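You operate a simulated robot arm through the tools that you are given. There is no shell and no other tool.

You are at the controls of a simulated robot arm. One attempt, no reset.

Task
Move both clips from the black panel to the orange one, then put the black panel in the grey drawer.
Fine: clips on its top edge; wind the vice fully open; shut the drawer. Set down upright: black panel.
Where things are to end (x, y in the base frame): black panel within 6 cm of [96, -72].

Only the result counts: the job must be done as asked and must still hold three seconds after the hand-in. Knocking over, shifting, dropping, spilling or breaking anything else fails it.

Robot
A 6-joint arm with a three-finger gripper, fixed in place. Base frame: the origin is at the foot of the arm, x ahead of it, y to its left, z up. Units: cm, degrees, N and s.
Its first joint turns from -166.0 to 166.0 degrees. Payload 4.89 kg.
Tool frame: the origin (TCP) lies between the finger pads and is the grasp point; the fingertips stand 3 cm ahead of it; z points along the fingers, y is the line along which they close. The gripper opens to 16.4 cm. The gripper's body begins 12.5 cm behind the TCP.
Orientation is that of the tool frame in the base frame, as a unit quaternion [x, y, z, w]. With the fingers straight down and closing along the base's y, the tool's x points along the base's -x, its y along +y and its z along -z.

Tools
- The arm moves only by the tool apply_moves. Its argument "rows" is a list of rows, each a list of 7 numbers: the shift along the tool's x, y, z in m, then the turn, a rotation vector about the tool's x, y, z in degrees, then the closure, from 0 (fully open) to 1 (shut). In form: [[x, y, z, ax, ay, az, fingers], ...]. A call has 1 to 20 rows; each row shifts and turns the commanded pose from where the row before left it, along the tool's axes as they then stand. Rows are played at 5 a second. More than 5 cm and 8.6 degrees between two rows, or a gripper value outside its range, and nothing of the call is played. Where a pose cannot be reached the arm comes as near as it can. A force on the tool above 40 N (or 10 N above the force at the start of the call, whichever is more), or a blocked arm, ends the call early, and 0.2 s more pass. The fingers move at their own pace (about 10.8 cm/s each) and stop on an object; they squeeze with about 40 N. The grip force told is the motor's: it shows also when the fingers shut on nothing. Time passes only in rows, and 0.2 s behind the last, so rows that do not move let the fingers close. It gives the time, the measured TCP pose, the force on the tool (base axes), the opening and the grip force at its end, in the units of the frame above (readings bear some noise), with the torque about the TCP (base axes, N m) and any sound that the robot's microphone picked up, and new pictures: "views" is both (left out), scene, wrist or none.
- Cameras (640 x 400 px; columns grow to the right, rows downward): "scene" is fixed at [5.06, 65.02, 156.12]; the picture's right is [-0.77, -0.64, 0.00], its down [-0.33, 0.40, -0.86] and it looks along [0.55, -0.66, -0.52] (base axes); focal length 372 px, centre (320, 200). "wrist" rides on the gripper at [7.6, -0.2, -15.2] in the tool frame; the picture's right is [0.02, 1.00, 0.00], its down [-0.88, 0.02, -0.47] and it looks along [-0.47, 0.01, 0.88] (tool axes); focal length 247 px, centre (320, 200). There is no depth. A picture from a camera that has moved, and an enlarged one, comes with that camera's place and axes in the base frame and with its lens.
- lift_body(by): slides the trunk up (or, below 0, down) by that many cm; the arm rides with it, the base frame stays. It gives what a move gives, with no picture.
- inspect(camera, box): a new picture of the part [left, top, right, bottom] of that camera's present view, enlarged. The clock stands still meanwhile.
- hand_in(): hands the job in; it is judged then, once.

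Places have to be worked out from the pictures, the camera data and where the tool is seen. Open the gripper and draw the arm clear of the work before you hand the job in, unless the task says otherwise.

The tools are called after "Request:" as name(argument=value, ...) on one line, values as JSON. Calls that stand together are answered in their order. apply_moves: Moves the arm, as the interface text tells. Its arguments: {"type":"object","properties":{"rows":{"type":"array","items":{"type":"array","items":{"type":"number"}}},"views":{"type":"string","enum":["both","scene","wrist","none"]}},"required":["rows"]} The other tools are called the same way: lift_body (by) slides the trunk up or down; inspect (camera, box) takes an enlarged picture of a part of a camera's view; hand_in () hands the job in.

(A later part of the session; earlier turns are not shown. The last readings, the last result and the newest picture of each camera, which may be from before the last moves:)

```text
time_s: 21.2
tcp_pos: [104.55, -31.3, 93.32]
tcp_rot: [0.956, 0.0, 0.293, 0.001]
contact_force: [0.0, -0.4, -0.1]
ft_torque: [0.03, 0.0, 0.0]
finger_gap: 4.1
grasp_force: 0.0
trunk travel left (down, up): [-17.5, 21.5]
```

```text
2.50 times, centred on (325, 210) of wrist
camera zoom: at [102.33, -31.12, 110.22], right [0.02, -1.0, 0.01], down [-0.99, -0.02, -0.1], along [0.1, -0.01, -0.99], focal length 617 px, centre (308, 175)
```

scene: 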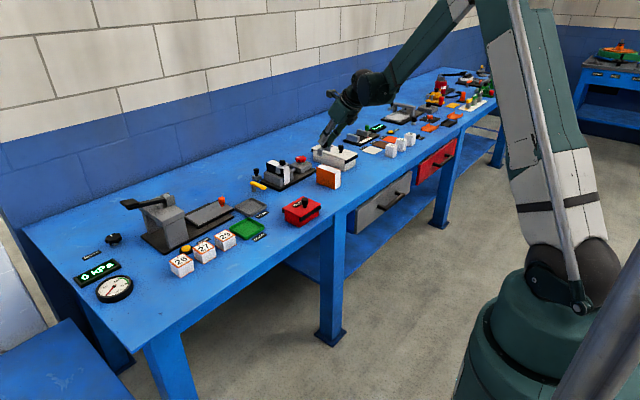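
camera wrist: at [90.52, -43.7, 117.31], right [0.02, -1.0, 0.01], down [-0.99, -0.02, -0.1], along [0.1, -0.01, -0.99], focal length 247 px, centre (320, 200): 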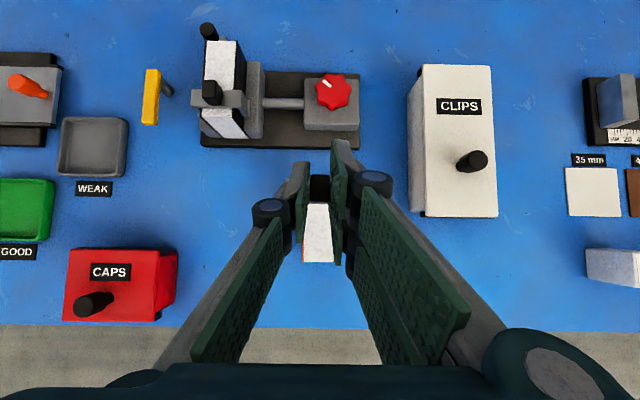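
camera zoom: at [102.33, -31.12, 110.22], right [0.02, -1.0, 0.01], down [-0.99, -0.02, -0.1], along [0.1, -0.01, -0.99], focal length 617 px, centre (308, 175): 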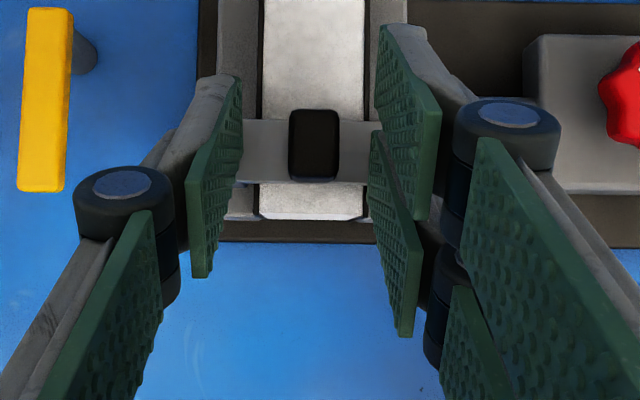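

Same relative placement as with the first clip. I close and lift straight up.

Request:
apply_moves(rows=[[0, 0, 0, 0, 0, 0, 1], [0, 0, 0, 0, 0, 0, 1], [0, 0, 0, 0, 0, 0, 1], [0.0056, 0, -0.0083, 0, 0, 0, 1], [0.0056, 0, -0.0083, 0, 0, 0, 1], [0.0056, 0, -0.0083, 0, 0, 0, 1], [0.0168, 0, -0.0249, 0, 0, 0, 1], [0.0168, 0, -0.0249, 0, 0, 0, 1]], views="none")

Request:
inspect(camera="scene", box=[245, 110, 325, 190])

```text
time_s: 23.0
tcp_pos: [104.42, -31.27, 102.3]
tcp_rot: [0.956, 0.001, 0.292, -0.001]
contact_force: [2.1, -1.1, -1.3]
ft_torque: [0.07, 0.04, 0.0]
finger_gap: 1.52
grasp_force: 40.4
trunk travel left (down, up): [-17.5, 21.5]
```

```text
5.00 times, centred on (285, 150) of scene
camera zoom: at [5.06, 65.02, 156.12], right [-0.77, -0.64, 0.0], down [-0.33, 0.4, -0.86], along [0.55, -0.66, -0.52], focal length 1862 px, centre (495, 450)
```

zoom: 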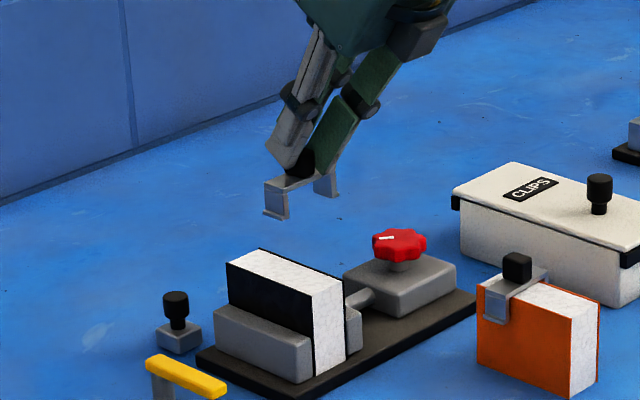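

Second clip held level. I carry it above the near half of the orange panel (TCP x≈87.25) and lower to ~2 cm above the seat.

Request:
apply_moves(rows=[[-0.02843, 0.0252, -0.01917, 0, 0, 0, 1], [-0.02843, 0.0252, -0.01917, 0, 0, 0, 1], [-0.02843, 0.0252, -0.01917, 0, 0, 0, 1], [-0.02843, 0.0252, -0.01917, 0, 0, 0, 1], [-0.02843, 0.0252, -0.01917, 0, 0, 0, 1], [0, 0, 0, 0, 0, 0, 1], [-0.0134, 0, 0.0199, 0, 0, 0, 1], [-0.0134, 0, 0.0199, 0, 0, 0, 1], [-0.0134, 0, 0.0199, 0, 0, 0, 1], [0, 0, 0, 0, 0, 0, 1]], views="none")

Request:
inspect(camera="scene", box=[305, 140, 355, 190])

Request:
inspect(camera="wrist", box=[260, 130, 390, 290])

```text
time_s: 25.2
tcp_pos: [87.3, -43.83, 95.24]
tcp_rot: [0.956, 0.0, 0.293, 0.001]
contact_force: [0.7, 0.4, -1.5]
ft_torque: [0.03, -0.03, 0.03]
finger_gap: 1.52
grasp_force: 40.3
trunk travel left (down, up): [-17.5, 21.5]
```

```text
8.00 times, centred on (330, 165) of scene
camera zoom: at [5.06, 65.02, 156.12], right [-0.77, -0.64, 0.0], down [-0.33, 0.4, -0.86], along [0.55, -0.66, -0.52], focal length 2979 px, centre (240, 480)
```

zoom: 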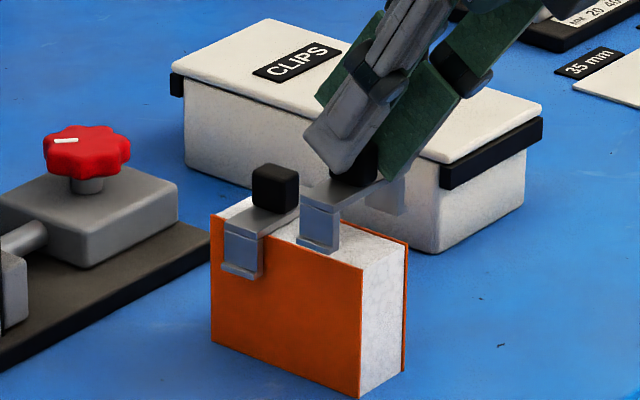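

```text
2.50 times, centred on (325, 210) of wrist
camera zoom: at [85.15, -43.66, 112.12], right [0.02, -1.0, 0.01], down [-0.99, -0.02, -0.1], along [0.1, -0.01, -0.99], focal length 617 px, centre (308, 175)
```

zoom: 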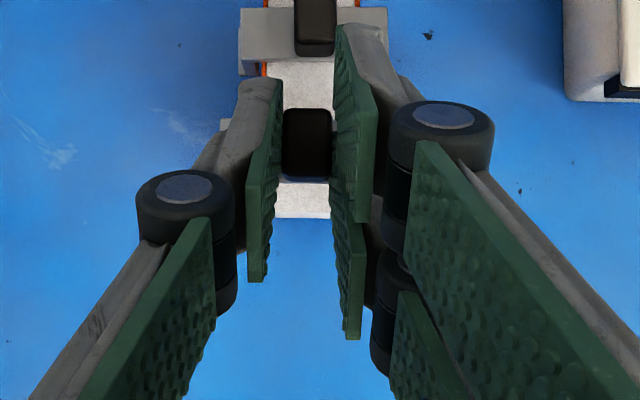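

Clear of the first clip. I lower to just above the seat (z≈92.15), then the final small step.

Request:
apply_moves(rows=[[-0.0058, 0, 0.0086, 0, 0, 0, 1], [-0.0058, 0, 0.0086, 0, 0, 0, 1], [-0.0057, 0, 0.0085, 0, 0, 0, 1], [0, 0, 0, 0, 0, 0, 1]], views="none")

Request:
apply_moves(rows=[[-0.0007, 0, 0.001, 0, 0, 0, 1], [0, 0, 0, 0, 0, 0, 1]], views="none")

Request:
inspect(camera="scene", box=[305, 140, 355, 190])

```text
time_s: 26.2
tcp_pos: [87.26, -43.9, 92.1]
tcp_rot: [0.956, 0.0, 0.292, 0.0]
contact_force: [0.1, -0.1, -0.9]
ft_torque: [-0.02, -0.01, -0.02]
finger_gap: 1.55
grasp_force: 39.8
trunk travel left (down, up): [-17.5, 21.5]
```

```text
time_s: 26.8
tcp_pos: [87.24, -43.8, 92.0]
tcp_rot: [0.956, 0.0, 0.293, 0.0]
contact_force: [0.7, 0.4, -0.9]
ft_torque: [0.0, -0.01, 0.01]
finger_gap: 1.53
grasp_force: 40.2
trunk travel left (down, up): [-17.5, 21.5]
```

```text
8.00 times, centred on (330, 165) of scene
camera zoom: at [5.06, 65.02, 156.12], right [-0.77, -0.64, 0.0], down [-0.33, 0.4, -0.86], along [0.55, -0.66, -0.52], focal length 2979 px, centre (240, 480)
```

zoom: 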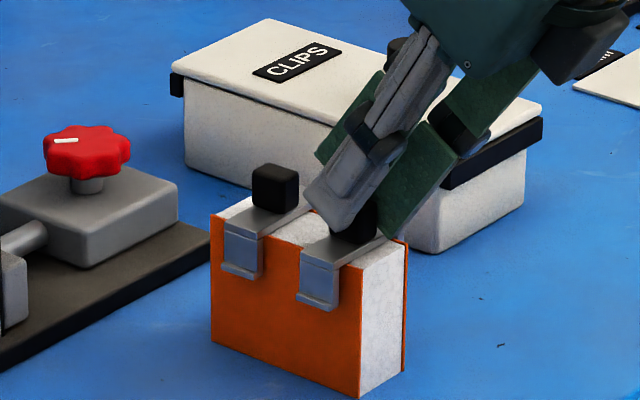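

Practically seated; one more millimetre or two to feel contact.

Request:
apply_moves(rows=[[-0.0007, 0, 0.001, 0, 0, 0, 1], [0, 0, 0, 0, 0, 0, 1]], views="none")

```text
time_s: 27.4
tcp_pos: [87.2, -43.71, 92.09]
tcp_rot: [0.956, 0.0, 0.293, 0.0]
contact_force: [1.6, -0.2, 7.7]
ft_torque: [-0.04, -0.12, -0.01]
finger_gap: 1.53
grasp_force: 40.0
trunk travel left (down, up): [-17.5, 21.5]
```

Contact (7.7 N): the second clip is seated. I release and rise.

Request:
apply_moves(rows=[[0.0002, 0, -0.0003, 0, 0, 0, 1], [0, 0, 0, 0, 0, 0, 0.75], [0, 0, 0, 0, 0, 0, 0.75], [0.0056, 0, -0.0083, 0, 0, 0, 0.75], [0.0112, 0, -0.0166, 0, 0, 0, 0.75], [0.0224, 0, -0.0332, 0, 0, 0, 0.75], [0.0224, 0, -0.0332, 0, 0, 0, 0.75]], views="both")

Request:
inspect(camera="scene", box=[250, 130, 350, 200])

Request:
inspect(camera="wrist", box=[260, 100, 390, 260])

```text
time_s: 29.0
tcp_pos: [87.38, -43.84, 102.92]
tcp_rot: [0.956, 0.001, 0.293, -0.001]
contact_force: [0.2, -1.0, -0.4]
ft_torque: [0.11, 0.08, 0.05]
finger_gap: 4.09
grasp_force: 0.1
trunk travel left (down, up): [-17.5, 21.5]
camera wrist: at [85.26, -43.67, 119.86], right [0.02, -1.0, 0.01], down [-0.99, -0.02, -0.1], along [0.1, -0.01, -0.99], focal length 247 px, centre (320, 200)
```

scene: 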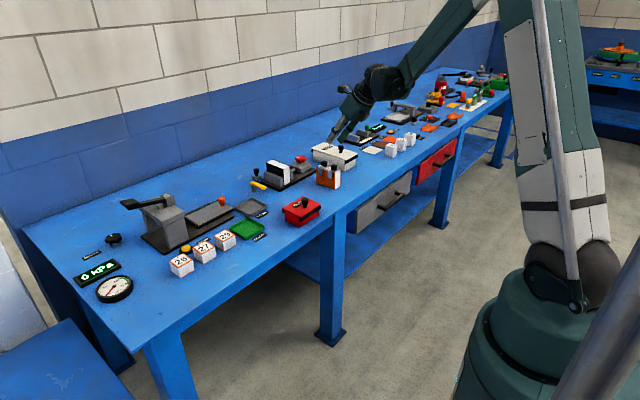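
wrist: 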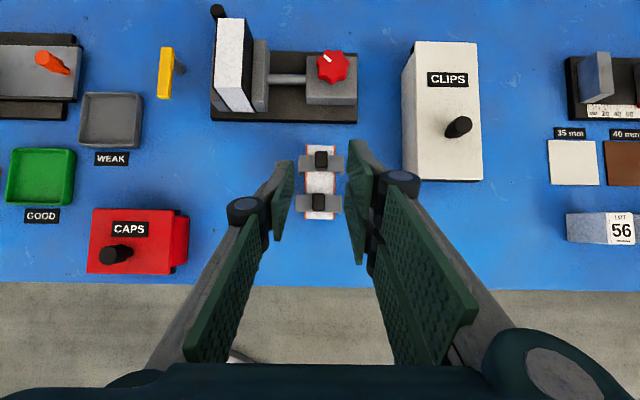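

```text
5.71 times, centred on (300, 165) of scene
camera zoom: at [5.06, 65.02, 156.12], right [-0.77, -0.64, 0.0], down [-0.33, 0.4, -0.86], along [0.55, -0.66, -0.52], focal length 2128 px, centre (434, 400)
```

zoom: 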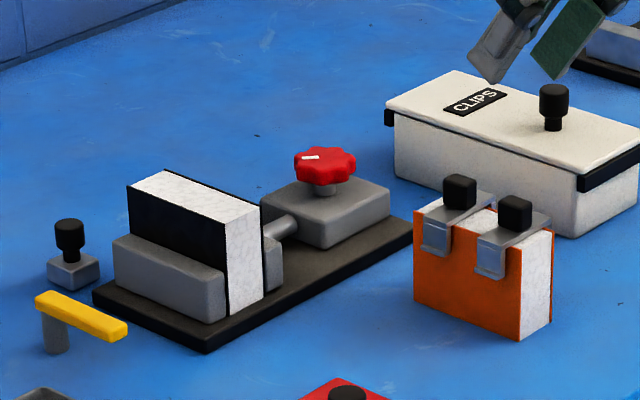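

```text
2.50 times, centred on (325, 180) of wrist
camera zoom: at [85.26, -43.67, 119.86], right [0.02, -1.0, 0.01], down [-0.99, -0.02, -0.1], along [0.1, -0.01, -0.99], focal length 617 px, centre (308, 250)
```

zoom: 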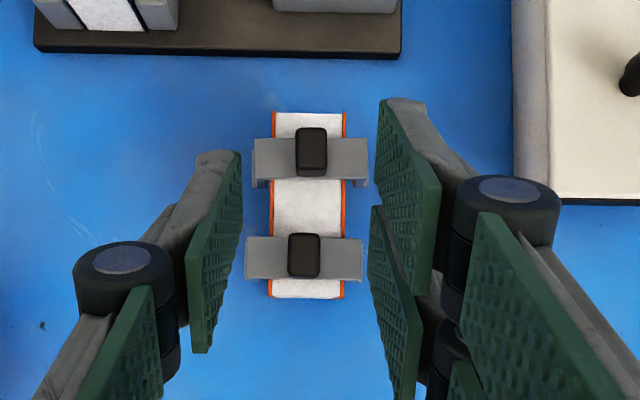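

Both clips sit on the orange panel's top edge. Next is the vice: I move above the red knob (≈107.3,−45.3) with a wider opening, to measure it.

Request:
apply_moves(rows=[[0.02815, 0.0028, 0.0262, 0, 0, 0, 0.6], [0.02815, 0.0028, 0.0262, 0, 0, 0, 0.6], [0.02815, 0.0028, 0.0262, 0, 0, 0, 0.5], [0.02815, 0.0028, 0.0262, 0, 0, 0, 0.5], [0.02815, 0.0028, 0.0262, 0, 0, 0, 0.5], [0, 0, 0, 0, 0, 0, 0.5]], views="both")

Request:
inspect(camera="wrist", box=[220, 100, 400, 230])

Request:
inspect(camera="scene", box=[265, 120, 335, 190])

```text
time_s: 30.4
tcp_pos: [106.45, -45.3, 99.84]
tcp_rot: [0.956, 0.0, 0.293, 0.0]
contact_force: [0.3, 0.3, -0.4]
ft_torque: [0.0, -0.01, 0.0]
finger_gap: 8.17
grasp_force: 0.0
trunk travel left (down, up): [-17.5, 21.5]
camera wrist: at [104.31, -45.14, 116.81], right [0.02, -1.0, 0.01], down [-0.99, -0.02, -0.1], along [0.1, -0.01, -0.99], focal length 247 px, centre (320, 200)
```

scene: 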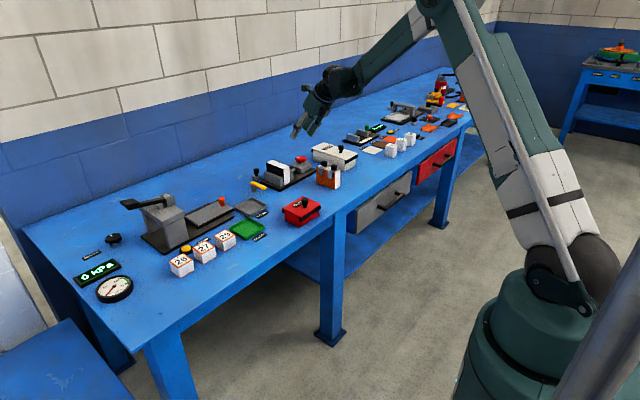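
wrist: 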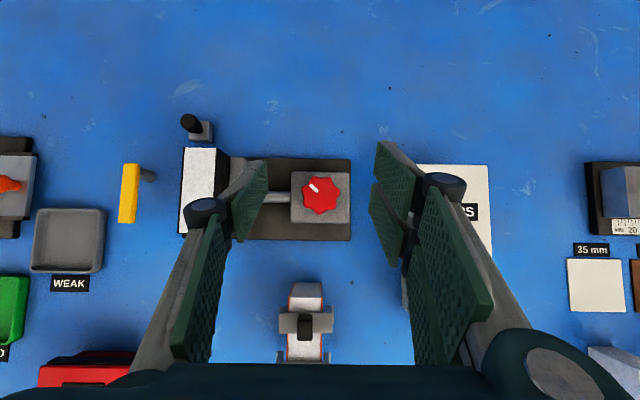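

```text
3.08 times, centred on (310, 165) of wrist
camera zoom: at [104.31, -45.14, 116.81], right [0.02, -1.0, 0.01], down [-0.99, -0.02, -0.1], along [0.1, -0.01, -0.99], focal length 760 px, centre (351, 308)
```

zoom: 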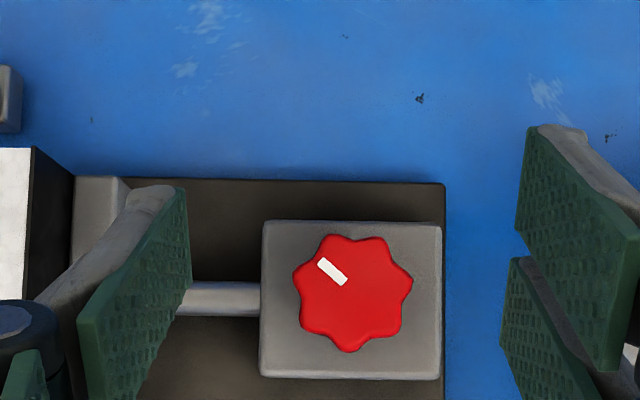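

```text
5.71 times, centred on (300, 155) of scene
camera zoom: at [5.06, 65.02, 156.12], right [-0.77, -0.64, 0.0], down [-0.33, 0.4, -0.86], along [0.55, -0.66, -0.52], focal length 2128 px, centre (434, 457)
```

zoom: 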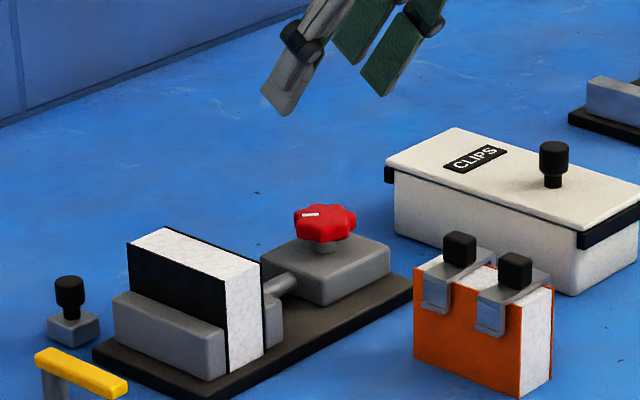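

Knob centre ≈(108.0,−45.5), top z≈86.8, diameter ≈4.7, seven lobes; block top ≈83.6. I come down to a hover over it and yaw the tilted tool clockwise about the knob axis by ~58° to test the range.

Request:
apply_moves(rows=[[-0.01646, 0.001, 0.03014, 0, 0, 0, 0.5], [-0.01646, 0.001, 0.03014, 0, 0, 0, 0.5], [0.0001, -0.0013, 0, -4.65, 0, 6.87, 0.5], [0.0001, -0.0013, 0, -4.65, 0, 6.87, 0.5], [0.0001, -0.0013, 0, -4.65, 0, 6.87, 0.5], [0.0001, -0.0013, 0, -4.65, 0, 6.87, 0.5], [0.0001, -0.0013, 0, -4.65, 0, 6.87, 0.5], [0.0001, -0.0013, 0, -4.65, 0, 6.87, 0.5], [0.0001, -0.0013, 0, -4.65, 0, 6.87, 0.5], [0, 0, 0, 0, 0, 0, 0.5]], views="both")

```text
time_s: 32.6
tcp_pos: [106.73, -45.73, 93.21]
tcp_rot: [0.943, -0.154, 0.29, 0.045]
contact_force: [-0.6, 0.1, 0.0]
ft_torque: [0.03, -0.03, 0.01]
finger_gap: 8.19
grasp_force: 0.0
out of reach, approached as far as the arm can: row 5, 6, 7, 8, 9
trunk travel left (down, up): [-17.5, 21.5]
camera wrist: at [104.66, -44.92, 110.06], right [-0.3, -0.95, 0.01], down [-0.95, 0.3, -0.1], along [0.09, -0.04, -0.99], focal length 247 px, centre (320, 200)
```

scene: 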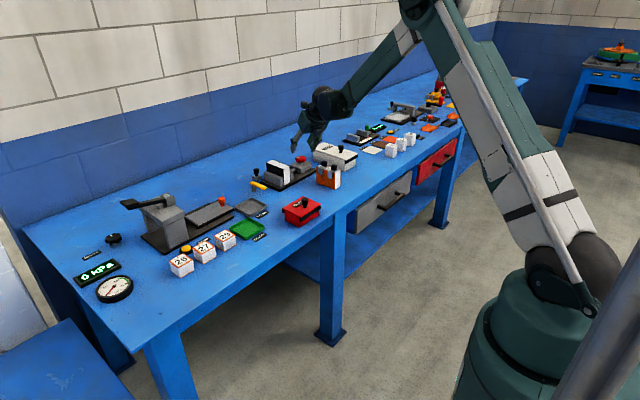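
wrist: 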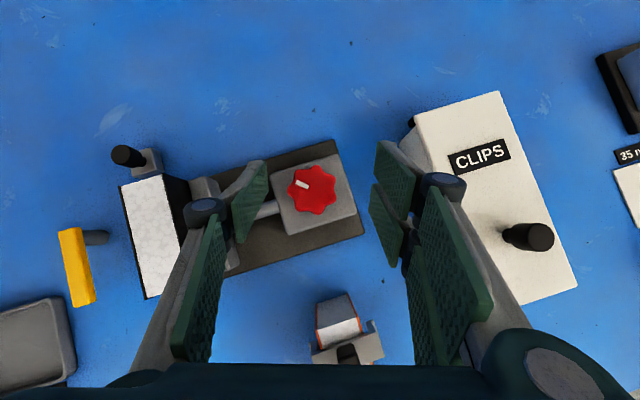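

The arm stopped at a yaw of about −19° (probably a wrist-joint limit after my spin). I rotate back the other way to see where the commanded pose stands and how far the other direction goes.

Request:
apply_moves(rows=[[0.0001, 0.0013, 0, 4.65, 0, -6.87, 0.5], [0.0001, 0.0013, 0, 4.65, 0, -6.87, 0.5], [0.0001, 0.0013, 0, 4.65, 0, -6.87, 0.5], [0.0001, 0.0013, 0, 4.65, 0, -6.87, 0.5], [0.0001, 0.0013, 0, 4.65, 0, -6.87, 0.5], [0, 0, 0, 0, 0, 0, 0.5]], views="none")

```text
time_s: 34.0
tcp_pos: [106.65, -46.14, 93.25]
tcp_rot: [0.937, 0.19, 0.287, -0.059]
contact_force: [0.3, -0.6, 0.0]
ft_torque: [0.02, 0.02, -0.02]
finger_gap: 8.22
grasp_force: 0.0
trunk travel left (down, up): [-17.5, 21.5]
```

The reached pose becomes the new reference; I'm now at yaw ≈ +23° without trouble. I test further in this direction.

Request:
apply_moves(rows=[[0.0001, 0.0013, 0, 4.65, 0, -6.87, 0.5], [0.0001, 0.0013, 0, 4.65, 0, -6.87, 0.5], [0.0001, 0.0013, 0, 4.65, 0, -6.87, 0.5], [0.0001, 0.0013, 0, 4.65, 0, -6.87, 0.5], [0, 0, 0, 0, 0, 0, 0.5]], views="both")

```text
time_s: 35.2
tcp_pos: [107.09, -46.63, 93.27]
tcp_rot: [0.843, 0.45, 0.259, -0.139]
contact_force: [-1.2, 0.4, -0.6]
ft_torque: [0.0, 0.04, -0.02]
finger_gap: 8.21
grasp_force: 0.1
trunk travel left (down, up): [-17.5, 21.5]
camera wrist: at [105.68, -48.43, 110.07], right [0.84, -0.54, 0.01], down [-0.54, -0.84, -0.1], along [0.07, 0.08, -0.99], focal length 247 px, centre (320, 200)
```

scene: 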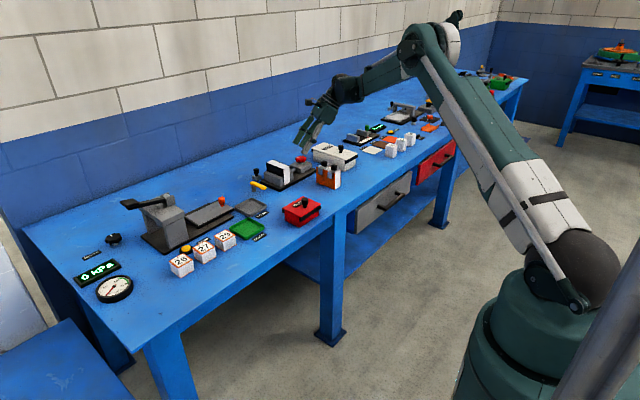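
wrist: 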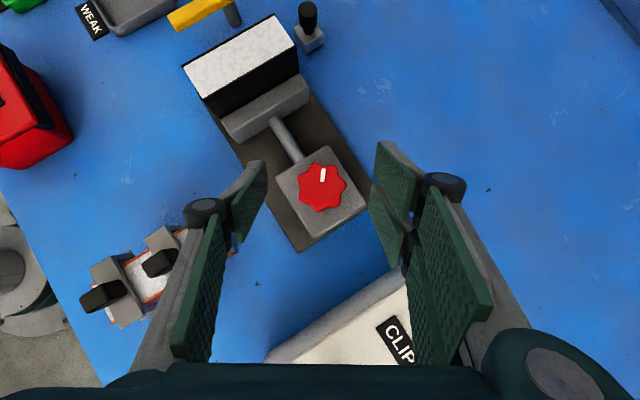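

Yaw +56° is reachable too, so I have about 75° per stroke. I return to yaw ≈ −14° and correct the tool onto the knob axis (108.1, −45.55).

Request:
apply_moves(rows=[[0.0001, -0.0012, 0, -4.37, 0, 6.46, 0.5], [0.0001, -0.0012, 0, -4.37, 0, 6.46, 0.5], [0.0001, -0.0012, 0, -4.37, 0, 6.46, 0.5], [0.0001, -0.0012, 0, -4.37, 0, 6.46, 0.5], [0.0001, -0.0012, 0, -4.37, 0, 6.46, 0.5], [0.0001, -0.0012, 0, -4.37, 0, 6.46, 0.5], [0.0001, -0.0012, 0, -4.37, 0, 6.46, 0.5], [0.0001, -0.0012, 0, -4.37, 0, 6.46, 0.5], [0.0001, -0.0012, 0, -4.37, 0, 6.46, 0.5], [0.0034, -0.0044, 0.0023, 0, 0, 0, 0.5], [0, 0, 0, 0, 0, 0, 0.5]], views="wrist")

Request:
inspect(camera="wrist", box=[240, 130, 400, 240])

```text
time_s: 37.6
tcp_pos: [107.17, -45.38, 93.21]
tcp_rot: [0.949, -0.117, 0.291, 0.034]
contact_force: [-0.6, 0.4, 1.6]
ft_torque: [-0.01, 0.02, -0.01]
finger_gap: 8.19
grasp_force: 0.0
trunk travel left (down, up): [-17.5, 21.5]
camera wrist: at [105.1, -44.69, 110.14], right [-0.23, -0.97, 0.01], down [-0.97, 0.22, -0.1], along [0.1, -0.03, -0.99], focal length 247 px, centre (320, 200)
```

wrist: 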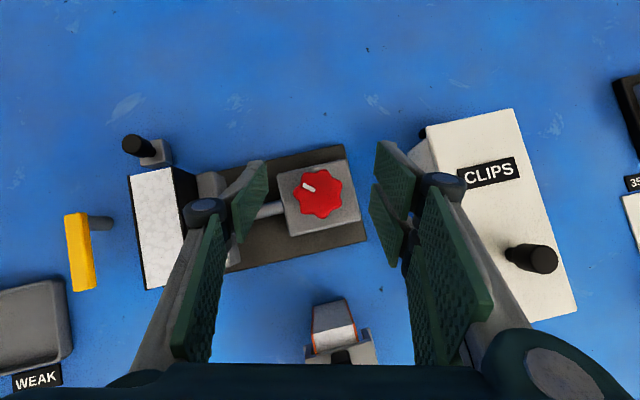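

```text
3.64 times, centred on (320, 185) of wrist
camera zoom: at [105.1, -44.69, 110.14], right [-0.23, -0.97, 0.01], down [-0.97, 0.22, -0.1], along [0.1, -0.03, -0.99], focal length 898 px, centre (320, 254)
```

zoom: 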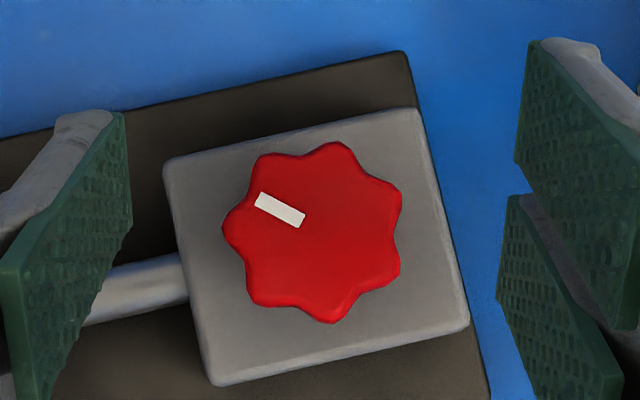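

Centred within ~2 mm; I apply a small lateral correction and descend so the fingertips are beside the knob, about 1 cm above its block.

Request:
apply_moves(rows=[[-0.0148, -0.0008, 0.0219, 0, 0, 0, 0.5], [-0.0145, -0.0008, 0.0215, 0, 0, 0, 0.55], [0, 0, 0, 0, 0, 0, 0.55]], views="none")

Request:
inspect(camera="scene", box=[265, 130, 335, 190])

Request:
inspect(camera="wrist", box=[240, 130, 400, 240])

```text
time_s: 38.4
tcp_pos: [107.2, -45.19, 88.06]
tcp_rot: [0.949, -0.116, 0.292, 0.034]
contact_force: [-0.1, 0.0, 2.6]
ft_torque: [-0.08, 0.09, -0.07]
finger_gap: 7.38
grasp_force: 0.0
trunk travel left (down, up): [-17.5, 21.5]
```

```text
6.67 times, centred on (300, 160) of scene
camera zoom: at [5.06, 65.02, 156.12], right [-0.77, -0.64, 0.0], down [-0.33, 0.4, -0.86], along [0.55, -0.66, -0.52], focal length 2482 px, centre (453, 467)
```

zoom: 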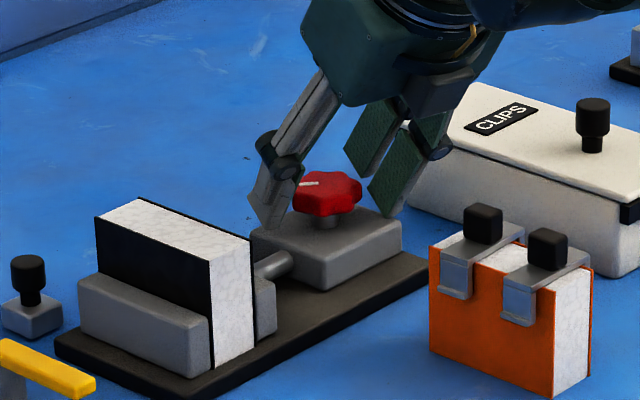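

```text
3.64 times, centred on (320, 185) of wrist
camera zoom: at [105.15, -44.51, 104.93], right [-0.23, -0.97, 0.01], down [-0.97, 0.22, -0.1], along [0.1, -0.03, -0.99], focal length 898 px, centre (320, 254)
```

zoom: 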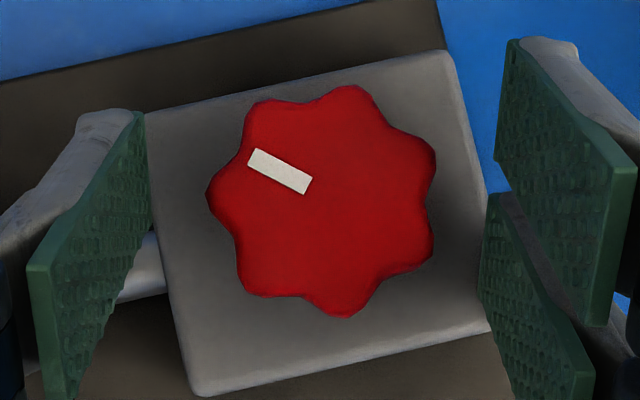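

The fingers flank the knob. I close on it now.

Request:
apply_moves(rows=[[0, 0, 0, 0, 0, 0, 1], [0, 0, 0, 0, 0, 0, 1], [0, 0, 0, 0, 0, 0, 1]], views="none")

Request:
inspect(camera="scene", box=[265, 130, 335, 190])

Request:
inspect(camera="wrist", box=[240, 130, 400, 240])

```text
time_s: 39.2
tcp_pos: [107.13, -45.19, 88.09]
tcp_rot: [0.949, -0.118, 0.291, 0.035]
contact_force: [-2.1, -10.5, 13.7]
ft_torque: [-0.25, 0.06, -0.09]
finger_gap: 4.87
grasp_force: 44.8
trunk travel left (down, up): [-17.5, 21.5]
```

```text
6.67 times, centred on (300, 160) of scene
camera zoom: at [5.06, 65.02, 156.12], right [-0.77, -0.64, 0.0], down [-0.33, 0.4, -0.86], along [0.55, -0.66, -0.52], focal length 2482 px, centre (453, 467)
```

zoom: 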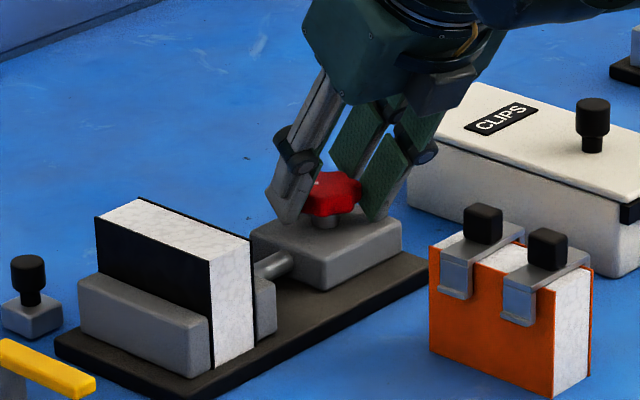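

```text
3.64 times, centred on (320, 185) of wrist
camera zoom: at [105.08, -44.6, 105.03], right [-0.23, -0.97, 0.01], down [-0.97, 0.22, -0.1], along [0.1, -0.03, -0.99], focal length 898 px, centre (320, 254)
```

zoom: 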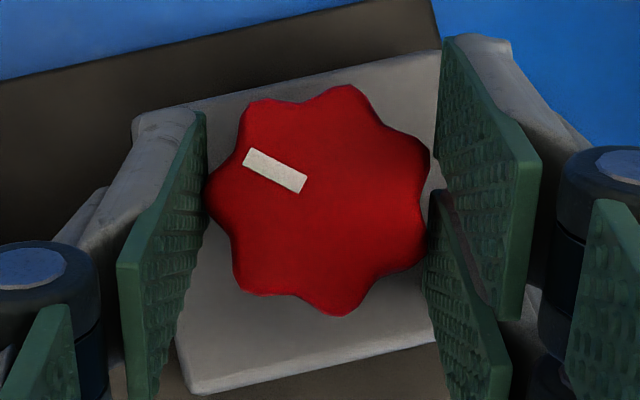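

Gripped, but there is side (−10 N) and upward (14 N) load. I reopen slightly, shift 1.5 mm back toward −y, raise 4 mm and re-close.

Request:
apply_moves(rows=[[0, 0, 0, 0, 0, 0, 0.62], [0, 0, 0, 0, 0, 0, 0.62], [0.0022, 0.0018, -0.0033, 0, 0, 0, 0.62], [0, 0, 0, 0, 0, 0, 1], [0, 0, 0, 0, 0, 0, 1], [0, 0, 0, 0, 0, 0, 1]], views="none")

Request:
inspect(camera="wrist", box=[240, 130, 400, 240])

```text
time_s: 40.6
tcp_pos: [107.16, -45.29, 88.49]
tcp_rot: [0.949, -0.117, 0.291, 0.035]
contact_force: [-4.2, 11.6, -2.8]
ft_torque: [0.45, 0.21, 0.14]
finger_gap: 4.87
grasp_force: 45.5
trunk travel left (down, up): [-17.5, 21.5]
```

```text
3.64 times, centred on (320, 185) of wrist
camera zoom: at [105.08, -44.62, 105.33], right [-0.22, -0.97, 0.01], down [-0.97, 0.22, -0.1], along [0.1, -0.03, -0.99], focal length 898 px, centre (320, 254)
```

zoom: 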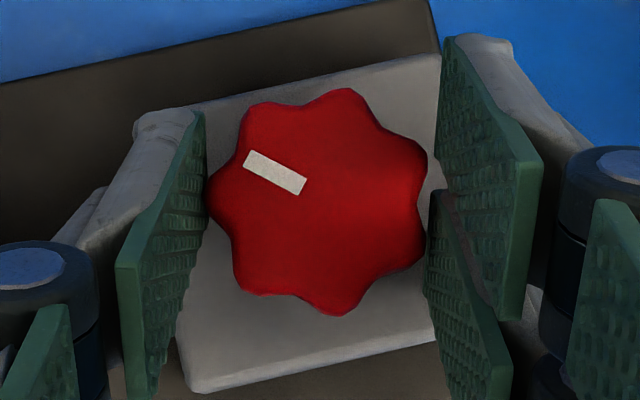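

Now the side load has flipped, so true centre is midway; I shift back 0.9 mm and turn counter-clockwise 24° as a first test.

Request:
apply_moves(rows=[[0, -0.0009, 0, 0, 0, 0, 1], [0.0001, 0.0012, 0, 4.48, 0, -6.62, 1], [0.0001, 0.0012, 0, 4.48, 0, -6.62, 1], [0.0001, 0.0012, 0, 4.48, 0, -6.62, 1], [0, 0, 0, 0, 0, 0, 1]], views="none")

Request:
inspect(camera="wrist", box=[200, 110, 400, 240])

Request:
inspect(camera="scene", box=[265, 130, 335, 190])

```text
time_s: 41.8
tcp_pos: [107.14, -45.64, 88.37]
tcp_rot: [0.952, 0.083, 0.292, -0.026]
contact_force: [-9.3, 8.7, -1.8]
ft_torque: [0.07, 0.19, 0.05]
finger_gap: 4.89
grasp_force: 44.7
trunk travel left (down, up): [-17.5, 21.5]
```

```text
3.08 times, centred on (300, 175) of wrist
camera zoom: at [104.97, -45.89, 105.33], right [0.19, -0.98, 0.01], down [-0.98, -0.19, -0.1], along [0.1, 0.01, -0.99], focal length 760 px, centre (382, 277)
```

zoom: 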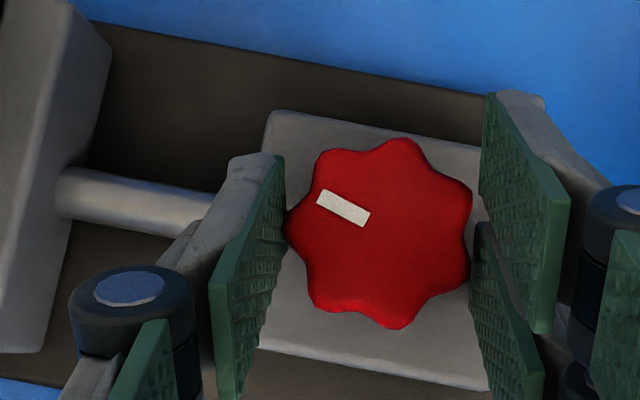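

```text
6.67 times, centred on (300, 160) of scene
camera zoom: at [5.06, 65.02, 156.12], right [-0.77, -0.64, 0.0], down [-0.33, 0.4, -0.86], along [0.55, -0.66, -0.52], focal length 2482 px, centre (453, 467)
```

zoom: 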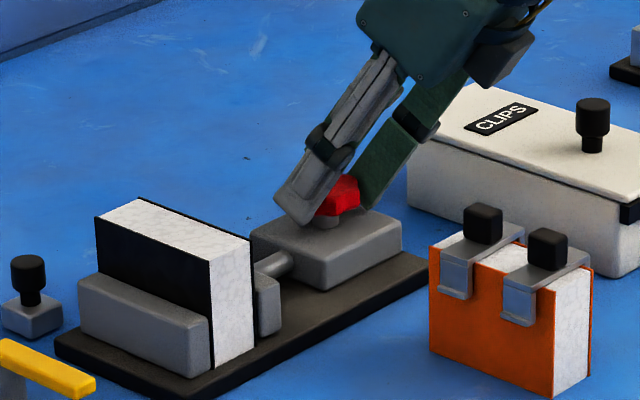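

The knob turned with low torque and the moving jaw seems to have shifted away slightly, so counter-clockwise opens. I continue the stroke to about yaw +58°.

Request:
apply_moves(rows=[[0.0001, 0.0012, 0, 4.48, 0, -6.62, 1], [0.0001, 0.0012, 0, 4.48, 0, -6.62, 1], [0.0001, 0.0012, 0, 4.48, 0, -6.62, 1], [0.0001, 0.0012, 0, 4.48, 0, -6.62, 1], [0.0001, 0.0012, 0, 4.48, 0, -6.62, 1], [0.0001, 0.0012, 0, 4.48, 0, -6.62, 1], [0, 0, 0, 0, 0, 0, 1]], views="none")

Request:
inspect(camera="wrist", box=[200, 50, 400, 240])

Request:
inspect(camera="scene", box=[265, 130, 335, 190])

```text
time_s: 43.4
tcp_pos: [107.55, -46.22, 88.46]
tcp_rot: [0.836, 0.464, 0.257, -0.144]
contact_force: [-13.7, 3.9, -4.9]
ft_torque: [-0.04, 0.28, 0.12]
finger_gap: 4.85
grasp_force: 44.9
trunk travel left (down, up): [-17.5, 21.5]
```

```text
2.11 times, centred on (300, 145) of wrist
camera zoom: at [106.27, -48.03, 105.34], right [0.86, -0.51, 0.01], down [-0.51, -0.85, -0.1], along [0.06, 0.08, -0.99], focal length 520 px, centre (362, 316)
```

zoom: 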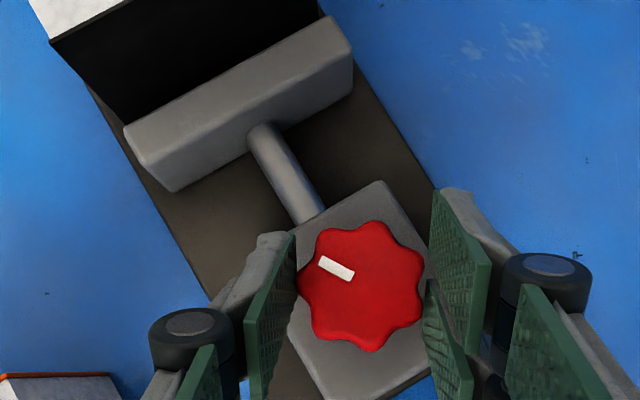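

```text
6.67 times, centred on (300, 160) of scene
camera zoom: at [5.06, 65.02, 156.12], right [-0.77, -0.64, 0.0], down [-0.33, 0.4, -0.86], along [0.55, -0.66, -0.52], focal length 2482 px, centre (453, 467)
```

zoom: 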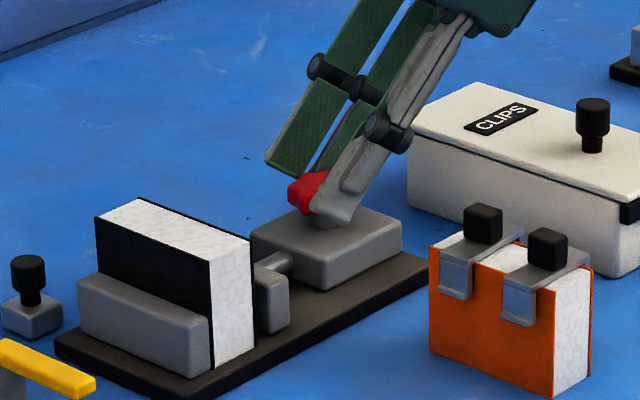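

The jaw has clearly moved off the panel – CCW is right. I keep turning while the arm still reaches, with a 1 mm relief of the side force.

Request:
apply_moves(rows=[[-0.0002, 0.0002, 0, 4.48, 0, -6.62, 1], [0.0001, 0.0012, 0, 4.48, 0, -6.62, 1], [0.0001, 0.0012, 0, 4.48, 0, -6.62, 1], [0.0001, 0.0012, 0, 4.48, 0, -6.62, 1], [0, 0, 0, 0, 0, 0, 1]], views="scene")

Request:
inspect(camera="scene", box=[265, 130, 335, 190])

```text
time_s: 44.6
tcp_pos: [107.91, -46.34, 88.48]
tcp_rot: [0.676, 0.675, 0.21, -0.208]
contact_force: [18.7, -7.1, 8.1]
ft_torque: [0.16, -0.6, -0.13]
finger_gap: 4.88
grasp_force: 44.8
trunk travel left (down, up): [-17.5, 21.5]
```

scene: 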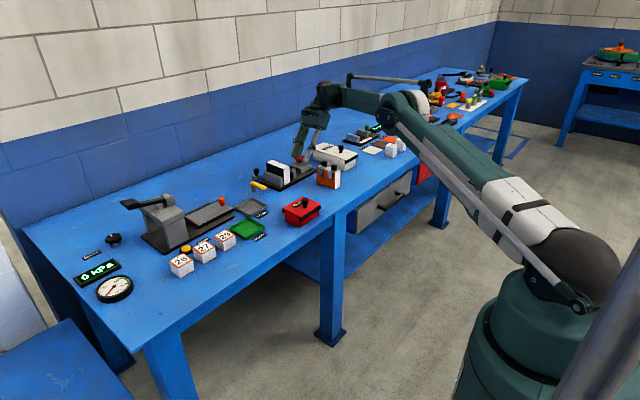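

```text
6.67 times, centred on (300, 160) of scene
camera zoom: at [5.06, 65.02, 156.12], right [-0.77, -0.64, 0.0], down [-0.33, 0.4, -0.86], along [0.55, -0.66, -0.52], focal length 2482 px, centre (453, 467)
```

zoom: 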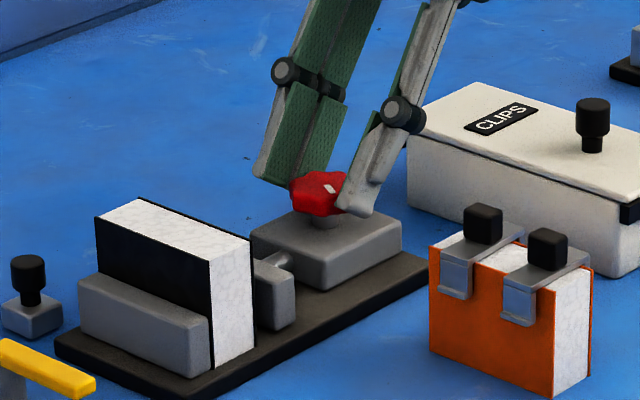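

Yaw 90° still reachable and the jaw keeps retracting. I relieve the side force by 1.2 mm and continue another 24°.

Request:
apply_moves(rows=[[0.0001, 0.0024, 0, 4.48, 0, -6.62, 1], [0.0001, 0.0012, 0, 4.48, 0, -6.62, 1], [0.0001, 0.0012, 0, 4.48, 0, -6.62, 1], [0, 0, 0, 0, 0, 0, 1]], views="none")

Request:
inspect(camera="scene", box=[265, 130, 335, 190])

```text
time_s: 45.0
tcp_pos: [108.02, -46.31, 88.44]
tcp_rot: [0.649, 0.702, 0.202, -0.212]
contact_force: [15.3, -3.6, -5.8]
ft_torque: [-0.59, -0.6, -0.08]
finger_gap: 4.9
grasp_force: 45.3
out of reach, approached as far as the arm can: row 1
trunk travel left (down, up): [-17.5, 21.5]
stopped in row 1: the force on the tool passed its limit at 65 N (the readings are from after the stop); the commanded pose is now the measured one
```

```text
6.67 times, centred on (300, 160) of scene
camera zoom: at [5.06, 65.02, 156.12], right [-0.77, -0.64, 0.0], down [-0.33, 0.4, -0.86], along [0.55, -0.66, -0.52], focal length 2482 px, centre (453, 467)
```

zoom: 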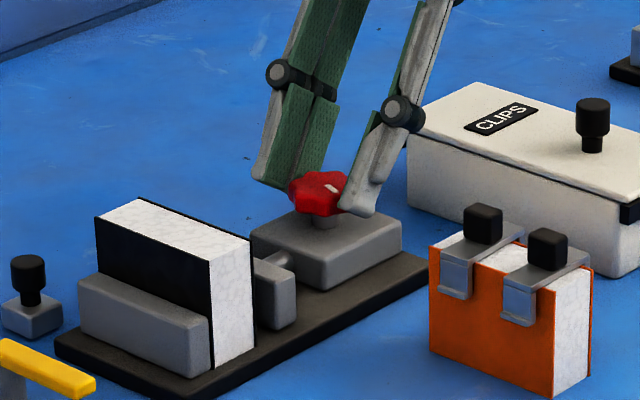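

The arm hit its limit there (stopped safely). I open, rise 4 cm, and yaw back by 102° for the next stroke.

Request:
apply_moves(rows=[[0, 0, 0, 0, 0, 0, 0.55], [0, 0, 0, 0, 0, 0, 0.55], [0.0224, 0, -0.0331, 0, 0, 0, 0.55], [0.0001, -0.0013, 0, -4.76, 0, 7.04, 0.55], [0.0001, -0.0013, 0, -4.76, 0, 7.04, 0.55], [0.0001, -0.0013, 0, -4.76, 0, 7.04, 0.55], [0.0001, -0.0013, 0, -4.76, 0, 7.04, 0.55], [0.0001, -0.0013, 0, -4.76, 0, 7.04, 0.55], [0.0001, -0.0013, 0, -4.76, 0, 7.04, 0.55], [0.0001, -0.0013, 0, -4.76, 0, 7.04, 0.55], [0.0001, -0.0013, 0, -4.76, 0, 7.04, 0.55], [0.0001, -0.0013, 0, -4.76, 0, 7.04, 0.55], [0.0001, -0.0013, 0, -4.76, 0, 7.04, 0.55], [0.0001, -0.0013, 0, -4.76, 0, 7.04, 0.55], [0.0001, -0.0013, 0, -4.76, 0, 7.04, 0.55], [0, 0, 0, 0, 0, 0, 0.55]], views="none")

Request:
inspect(camera="wrist", box=[200, 100, 400, 240])

Request:
inspect(camera="scene", box=[265, 130, 335, 190])

```text
time_s: 48.4
tcp_pos: [106.96, -45.22, 92.62]
tcp_rot: [0.953, -0.064, 0.297, 0.02]
contact_force: [0.5, 0.5, -0.1]
ft_torque: [-0.04, -0.01, -0.01]
finger_gap: 7.4
grasp_force: 0.1
trunk travel left (down, up): [-17.5, 21.5]
```

```text
2.86 times, centred on (300, 170) of wrist
camera zoom: at [104.68, -44.73, 109.52], right [-0.11, -0.99, 0.01], down [-0.99, 0.11, -0.11], along [0.11, -0.02, -0.99], focal length 706 px, centre (377, 286)
```

zoom: 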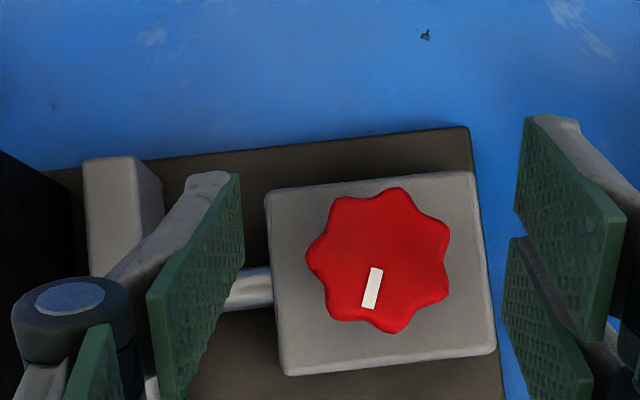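

```text
6.67 times, centred on (300, 160) of scene
camera zoom: at [5.06, 65.02, 156.12], right [-0.77, -0.64, 0.0], down [-0.33, 0.4, -0.86], along [0.55, -0.66, -0.52], focal length 2482 px, centre (453, 467)
```

zoom: 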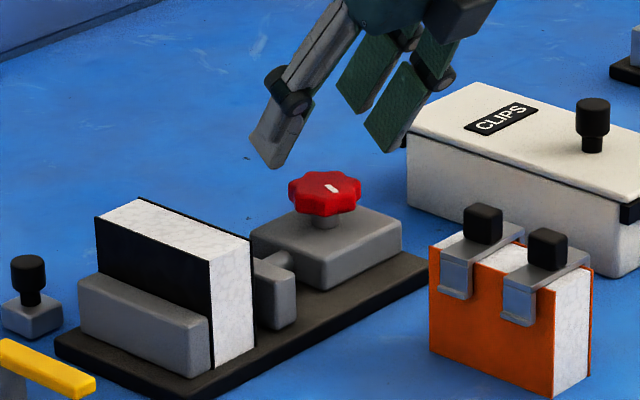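

The jaw has already retracted roughly 2–2.5 cm. I centre over the knob again, descend, and re-grip.

Request:
apply_moves(rows=[[-0.0111, 0.0004, 0.0178, 0, 0, 0, 0.55], [-0.0111, 0.0004, 0.0179, 0, 0, 0, 0.55], [0, 0, 0, 0, 0, 0, 1], [0, 0, 0, 0, 0, 0, 1], [0, 0, 0, 0, 0, 0, 1]], views="none")

Request:
inspect(camera="wrist", box=[200, 100, 400, 240])

```text
time_s: 49.6
tcp_pos: [107.08, -45.35, 88.45]
tcp_rot: [0.953, -0.062, 0.296, 0.018]
contact_force: [11.6, -5.3, -6.0]
ft_torque: [-0.18, -0.51, -0.04]
finger_gap: 4.88
grasp_force: 45.3
trunk travel left (down, up): [-17.5, 21.5]
```

```text
2.86 times, centred on (300, 170) of wrist
camera zoom: at [104.92, -44.93, 105.28], right [-0.11, -0.99, 0.01], down [-0.99, 0.11, -0.11], along [0.11, -0.02, -0.99], focal length 706 px, centre (377, 286)
```

zoom: 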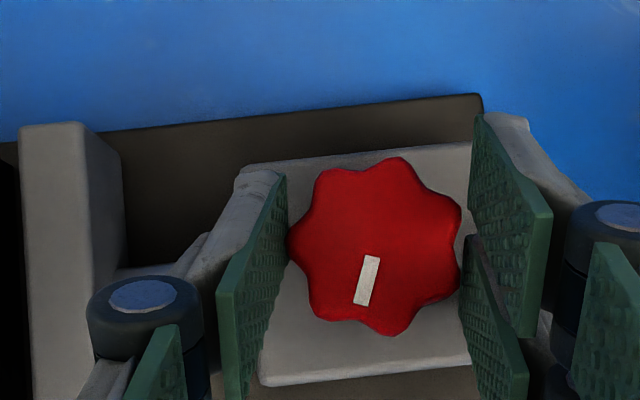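

Gripped. I turn CCW 48° while watching force and the jaw.

Request:
apply_moves(rows=[[0.0001, 0.0014, 0, 4.55, 0, -6.58, 1], [0.0001, 0.0012, 0, 4.55, 0, -6.58, 1], [0.0001, 0.0012, 0, 4.55, 0, -6.58, 1], [0.0001, 0.0012, 0, 4.55, 0, -6.58, 1], [0.0001, 0.0012, 0, 4.55, 0, -6.58, 1], [0.0001, 0.0012, 0, 4.55, 0, -6.58, 1], [0, 0, 0, 0, 0, 0, 1]], views="none")

Request:
inspect(camera="wrist", box=[200, 50, 400, 240])

Request:
inspect(camera="scene", box=[265, 130, 335, 190])

```text
time_s: 51.2
tcp_pos: [107.47, -45.96, 88.44]
tcp_rot: [0.895, 0.331, 0.279, -0.105]
contact_force: [8.2, -1.7, -5.0]
ft_torque: [0.03, -0.41, -0.57]
finger_gap: 4.89
grasp_force: 45.0
trunk travel left (down, up): [-17.5, 21.5]
```

```text
2.11 times, centred on (300, 145) of wrist
camera zoom: at [105.54, -47.46, 105.28], right [0.66, -0.75, 0.01], down [-0.74, -0.66, -0.11], along [0.09, 0.07, -0.99], focal length 520 px, centre (362, 316)
```

zoom: 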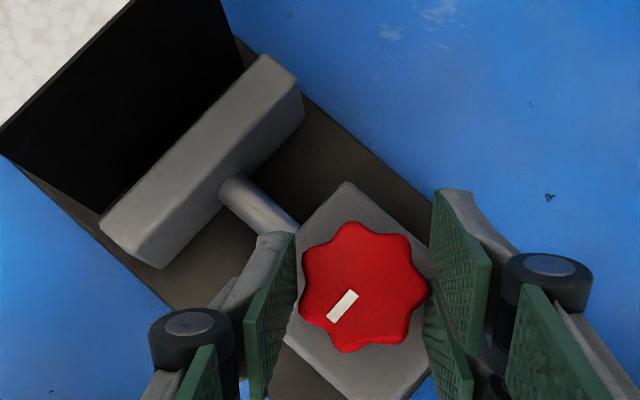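

```text
6.67 times, centred on (300, 160) of scene
camera zoom: at [5.06, 65.02, 156.12], right [-0.77, -0.64, 0.0], down [-0.33, 0.4, -0.86], along [0.55, -0.66, -0.52], focal length 2482 px, centre (453, 467)
```

zoom: 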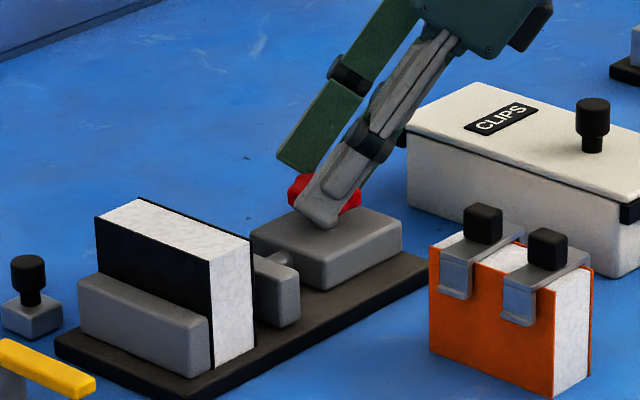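

The knob only moved ~8° in this stroke and then slipped in the fingers with ~0.6 N·m resisting torque – it looks like the end stop. I verify with a fresh grip: open, yaw back 40°, re-grip and turn again.

Request:
apply_moves(rows=[[0, 0, 0, 0, 0, 0, 0.55], [0, 0, 0, 0, 0, 0, 0.55], [0.0001, -0.0012, 0, -4.55, 0, 6.58, 0.55], [0.0001, -0.0012, 0, -4.55, 0, 6.58, 0.55], [0.0001, -0.0012, 0, -4.55, 0, 6.58, 0.55], [0.0001, -0.0012, 0, -4.55, 0, 6.58, 0.55], [0.0001, -0.0012, 0, -4.55, 0, 6.58, 0.55], [0, 0, 0, 0, 0, 0, 1], [0, 0, 0, 0, 0, 0, 1], [0, 0, 0, 0, 0, 0, 1]], views="none")

Request:
inspect(camera="wrist", box=[200, 50, 400, 240])

Request:
apply_moves(rows=[[0.0001, 0.0012, 0, 4.55, 0, -6.58, 1], [0.0001, 0.0012, 0, 4.55, 0, -6.58, 1], [0.0001, 0.0012, 0, 4.55, 0, -6.58, 1], [0, 0, 0, 0, 0, 0, 1]], views="none")

Request:
inspect(camera="wrist", box=[200, 50, 400, 240])

Request:
inspect(camera="scene", box=[265, 130, 335, 190])

```text
time_s: 53.4
tcp_pos: [107.1, -45.37, 88.43]
tcp_rot: [0.955, 0.003, 0.296, -0.001]
contact_force: [-4.6, -4.6, -1.5]
ft_torque: [-0.08, 0.04, -0.13]
finger_gap: 4.97
grasp_force: 44.5
trunk travel left (down, up): [-17.5, 21.5]
```

```text
2.11 times, centred on (300, 145) of wrist
camera zoom: at [104.79, -45.37, 105.38], right [0.03, -1.0, 0.01], down [-0.99, -0.03, -0.11], along [0.11, -0.01, -0.99], focal length 520 px, centre (362, 316)
```

zoom: 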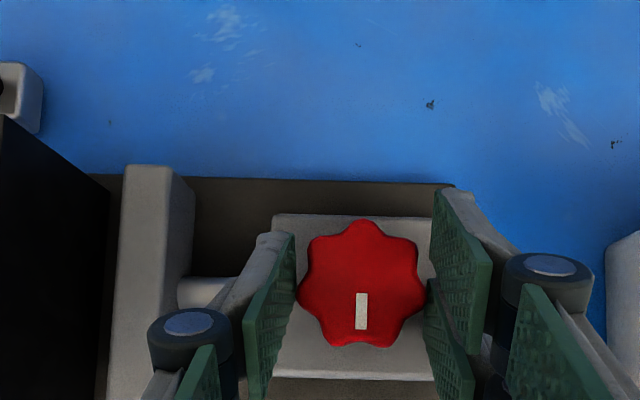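

```text
time_s: 54.4
tcp_pos: [107.12, -45.92, 88.72]
tcp_rot: [0.933, 0.202, 0.291, -0.065]
contact_force: [-8.1, -12.1, 10.5]
ft_torque: [-0.12, 0.07, -0.42]
finger_gap: 4.9
grasp_force: 44.8
trunk travel left (down, up): [-17.5, 21.5]
```

```text
2.11 times, centred on (300, 145) of wrist
camera zoom: at [104.93, -46.77, 105.53], right [0.43, -0.9, 0.01], down [-0.9, -0.43, -0.11], along [0.11, 0.04, -0.99], focal length 520 px, centre (362, 316)
```

zoom: 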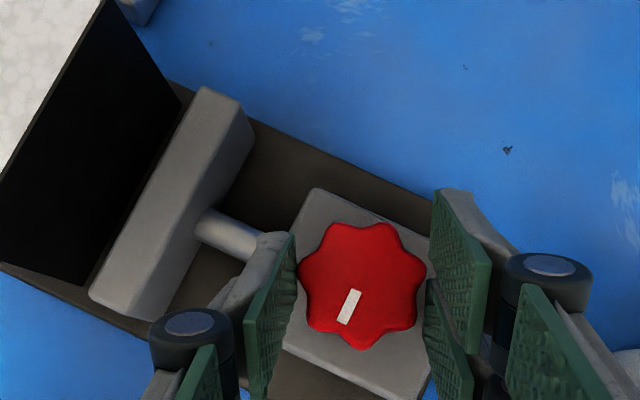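

```text
6.67 times, centred on (300, 160) of scene
camera zoom: at [5.06, 65.02, 156.12], right [-0.77, -0.64, 0.0], down [-0.33, 0.4, -0.86], along [0.55, -0.66, -0.52], focal length 2482 px, centre (453, 467)
```

zoom: 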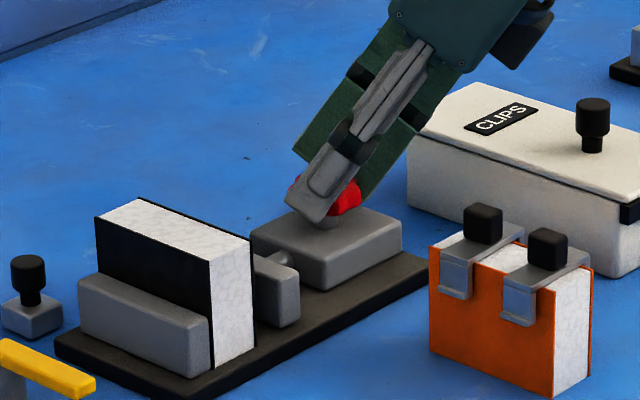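

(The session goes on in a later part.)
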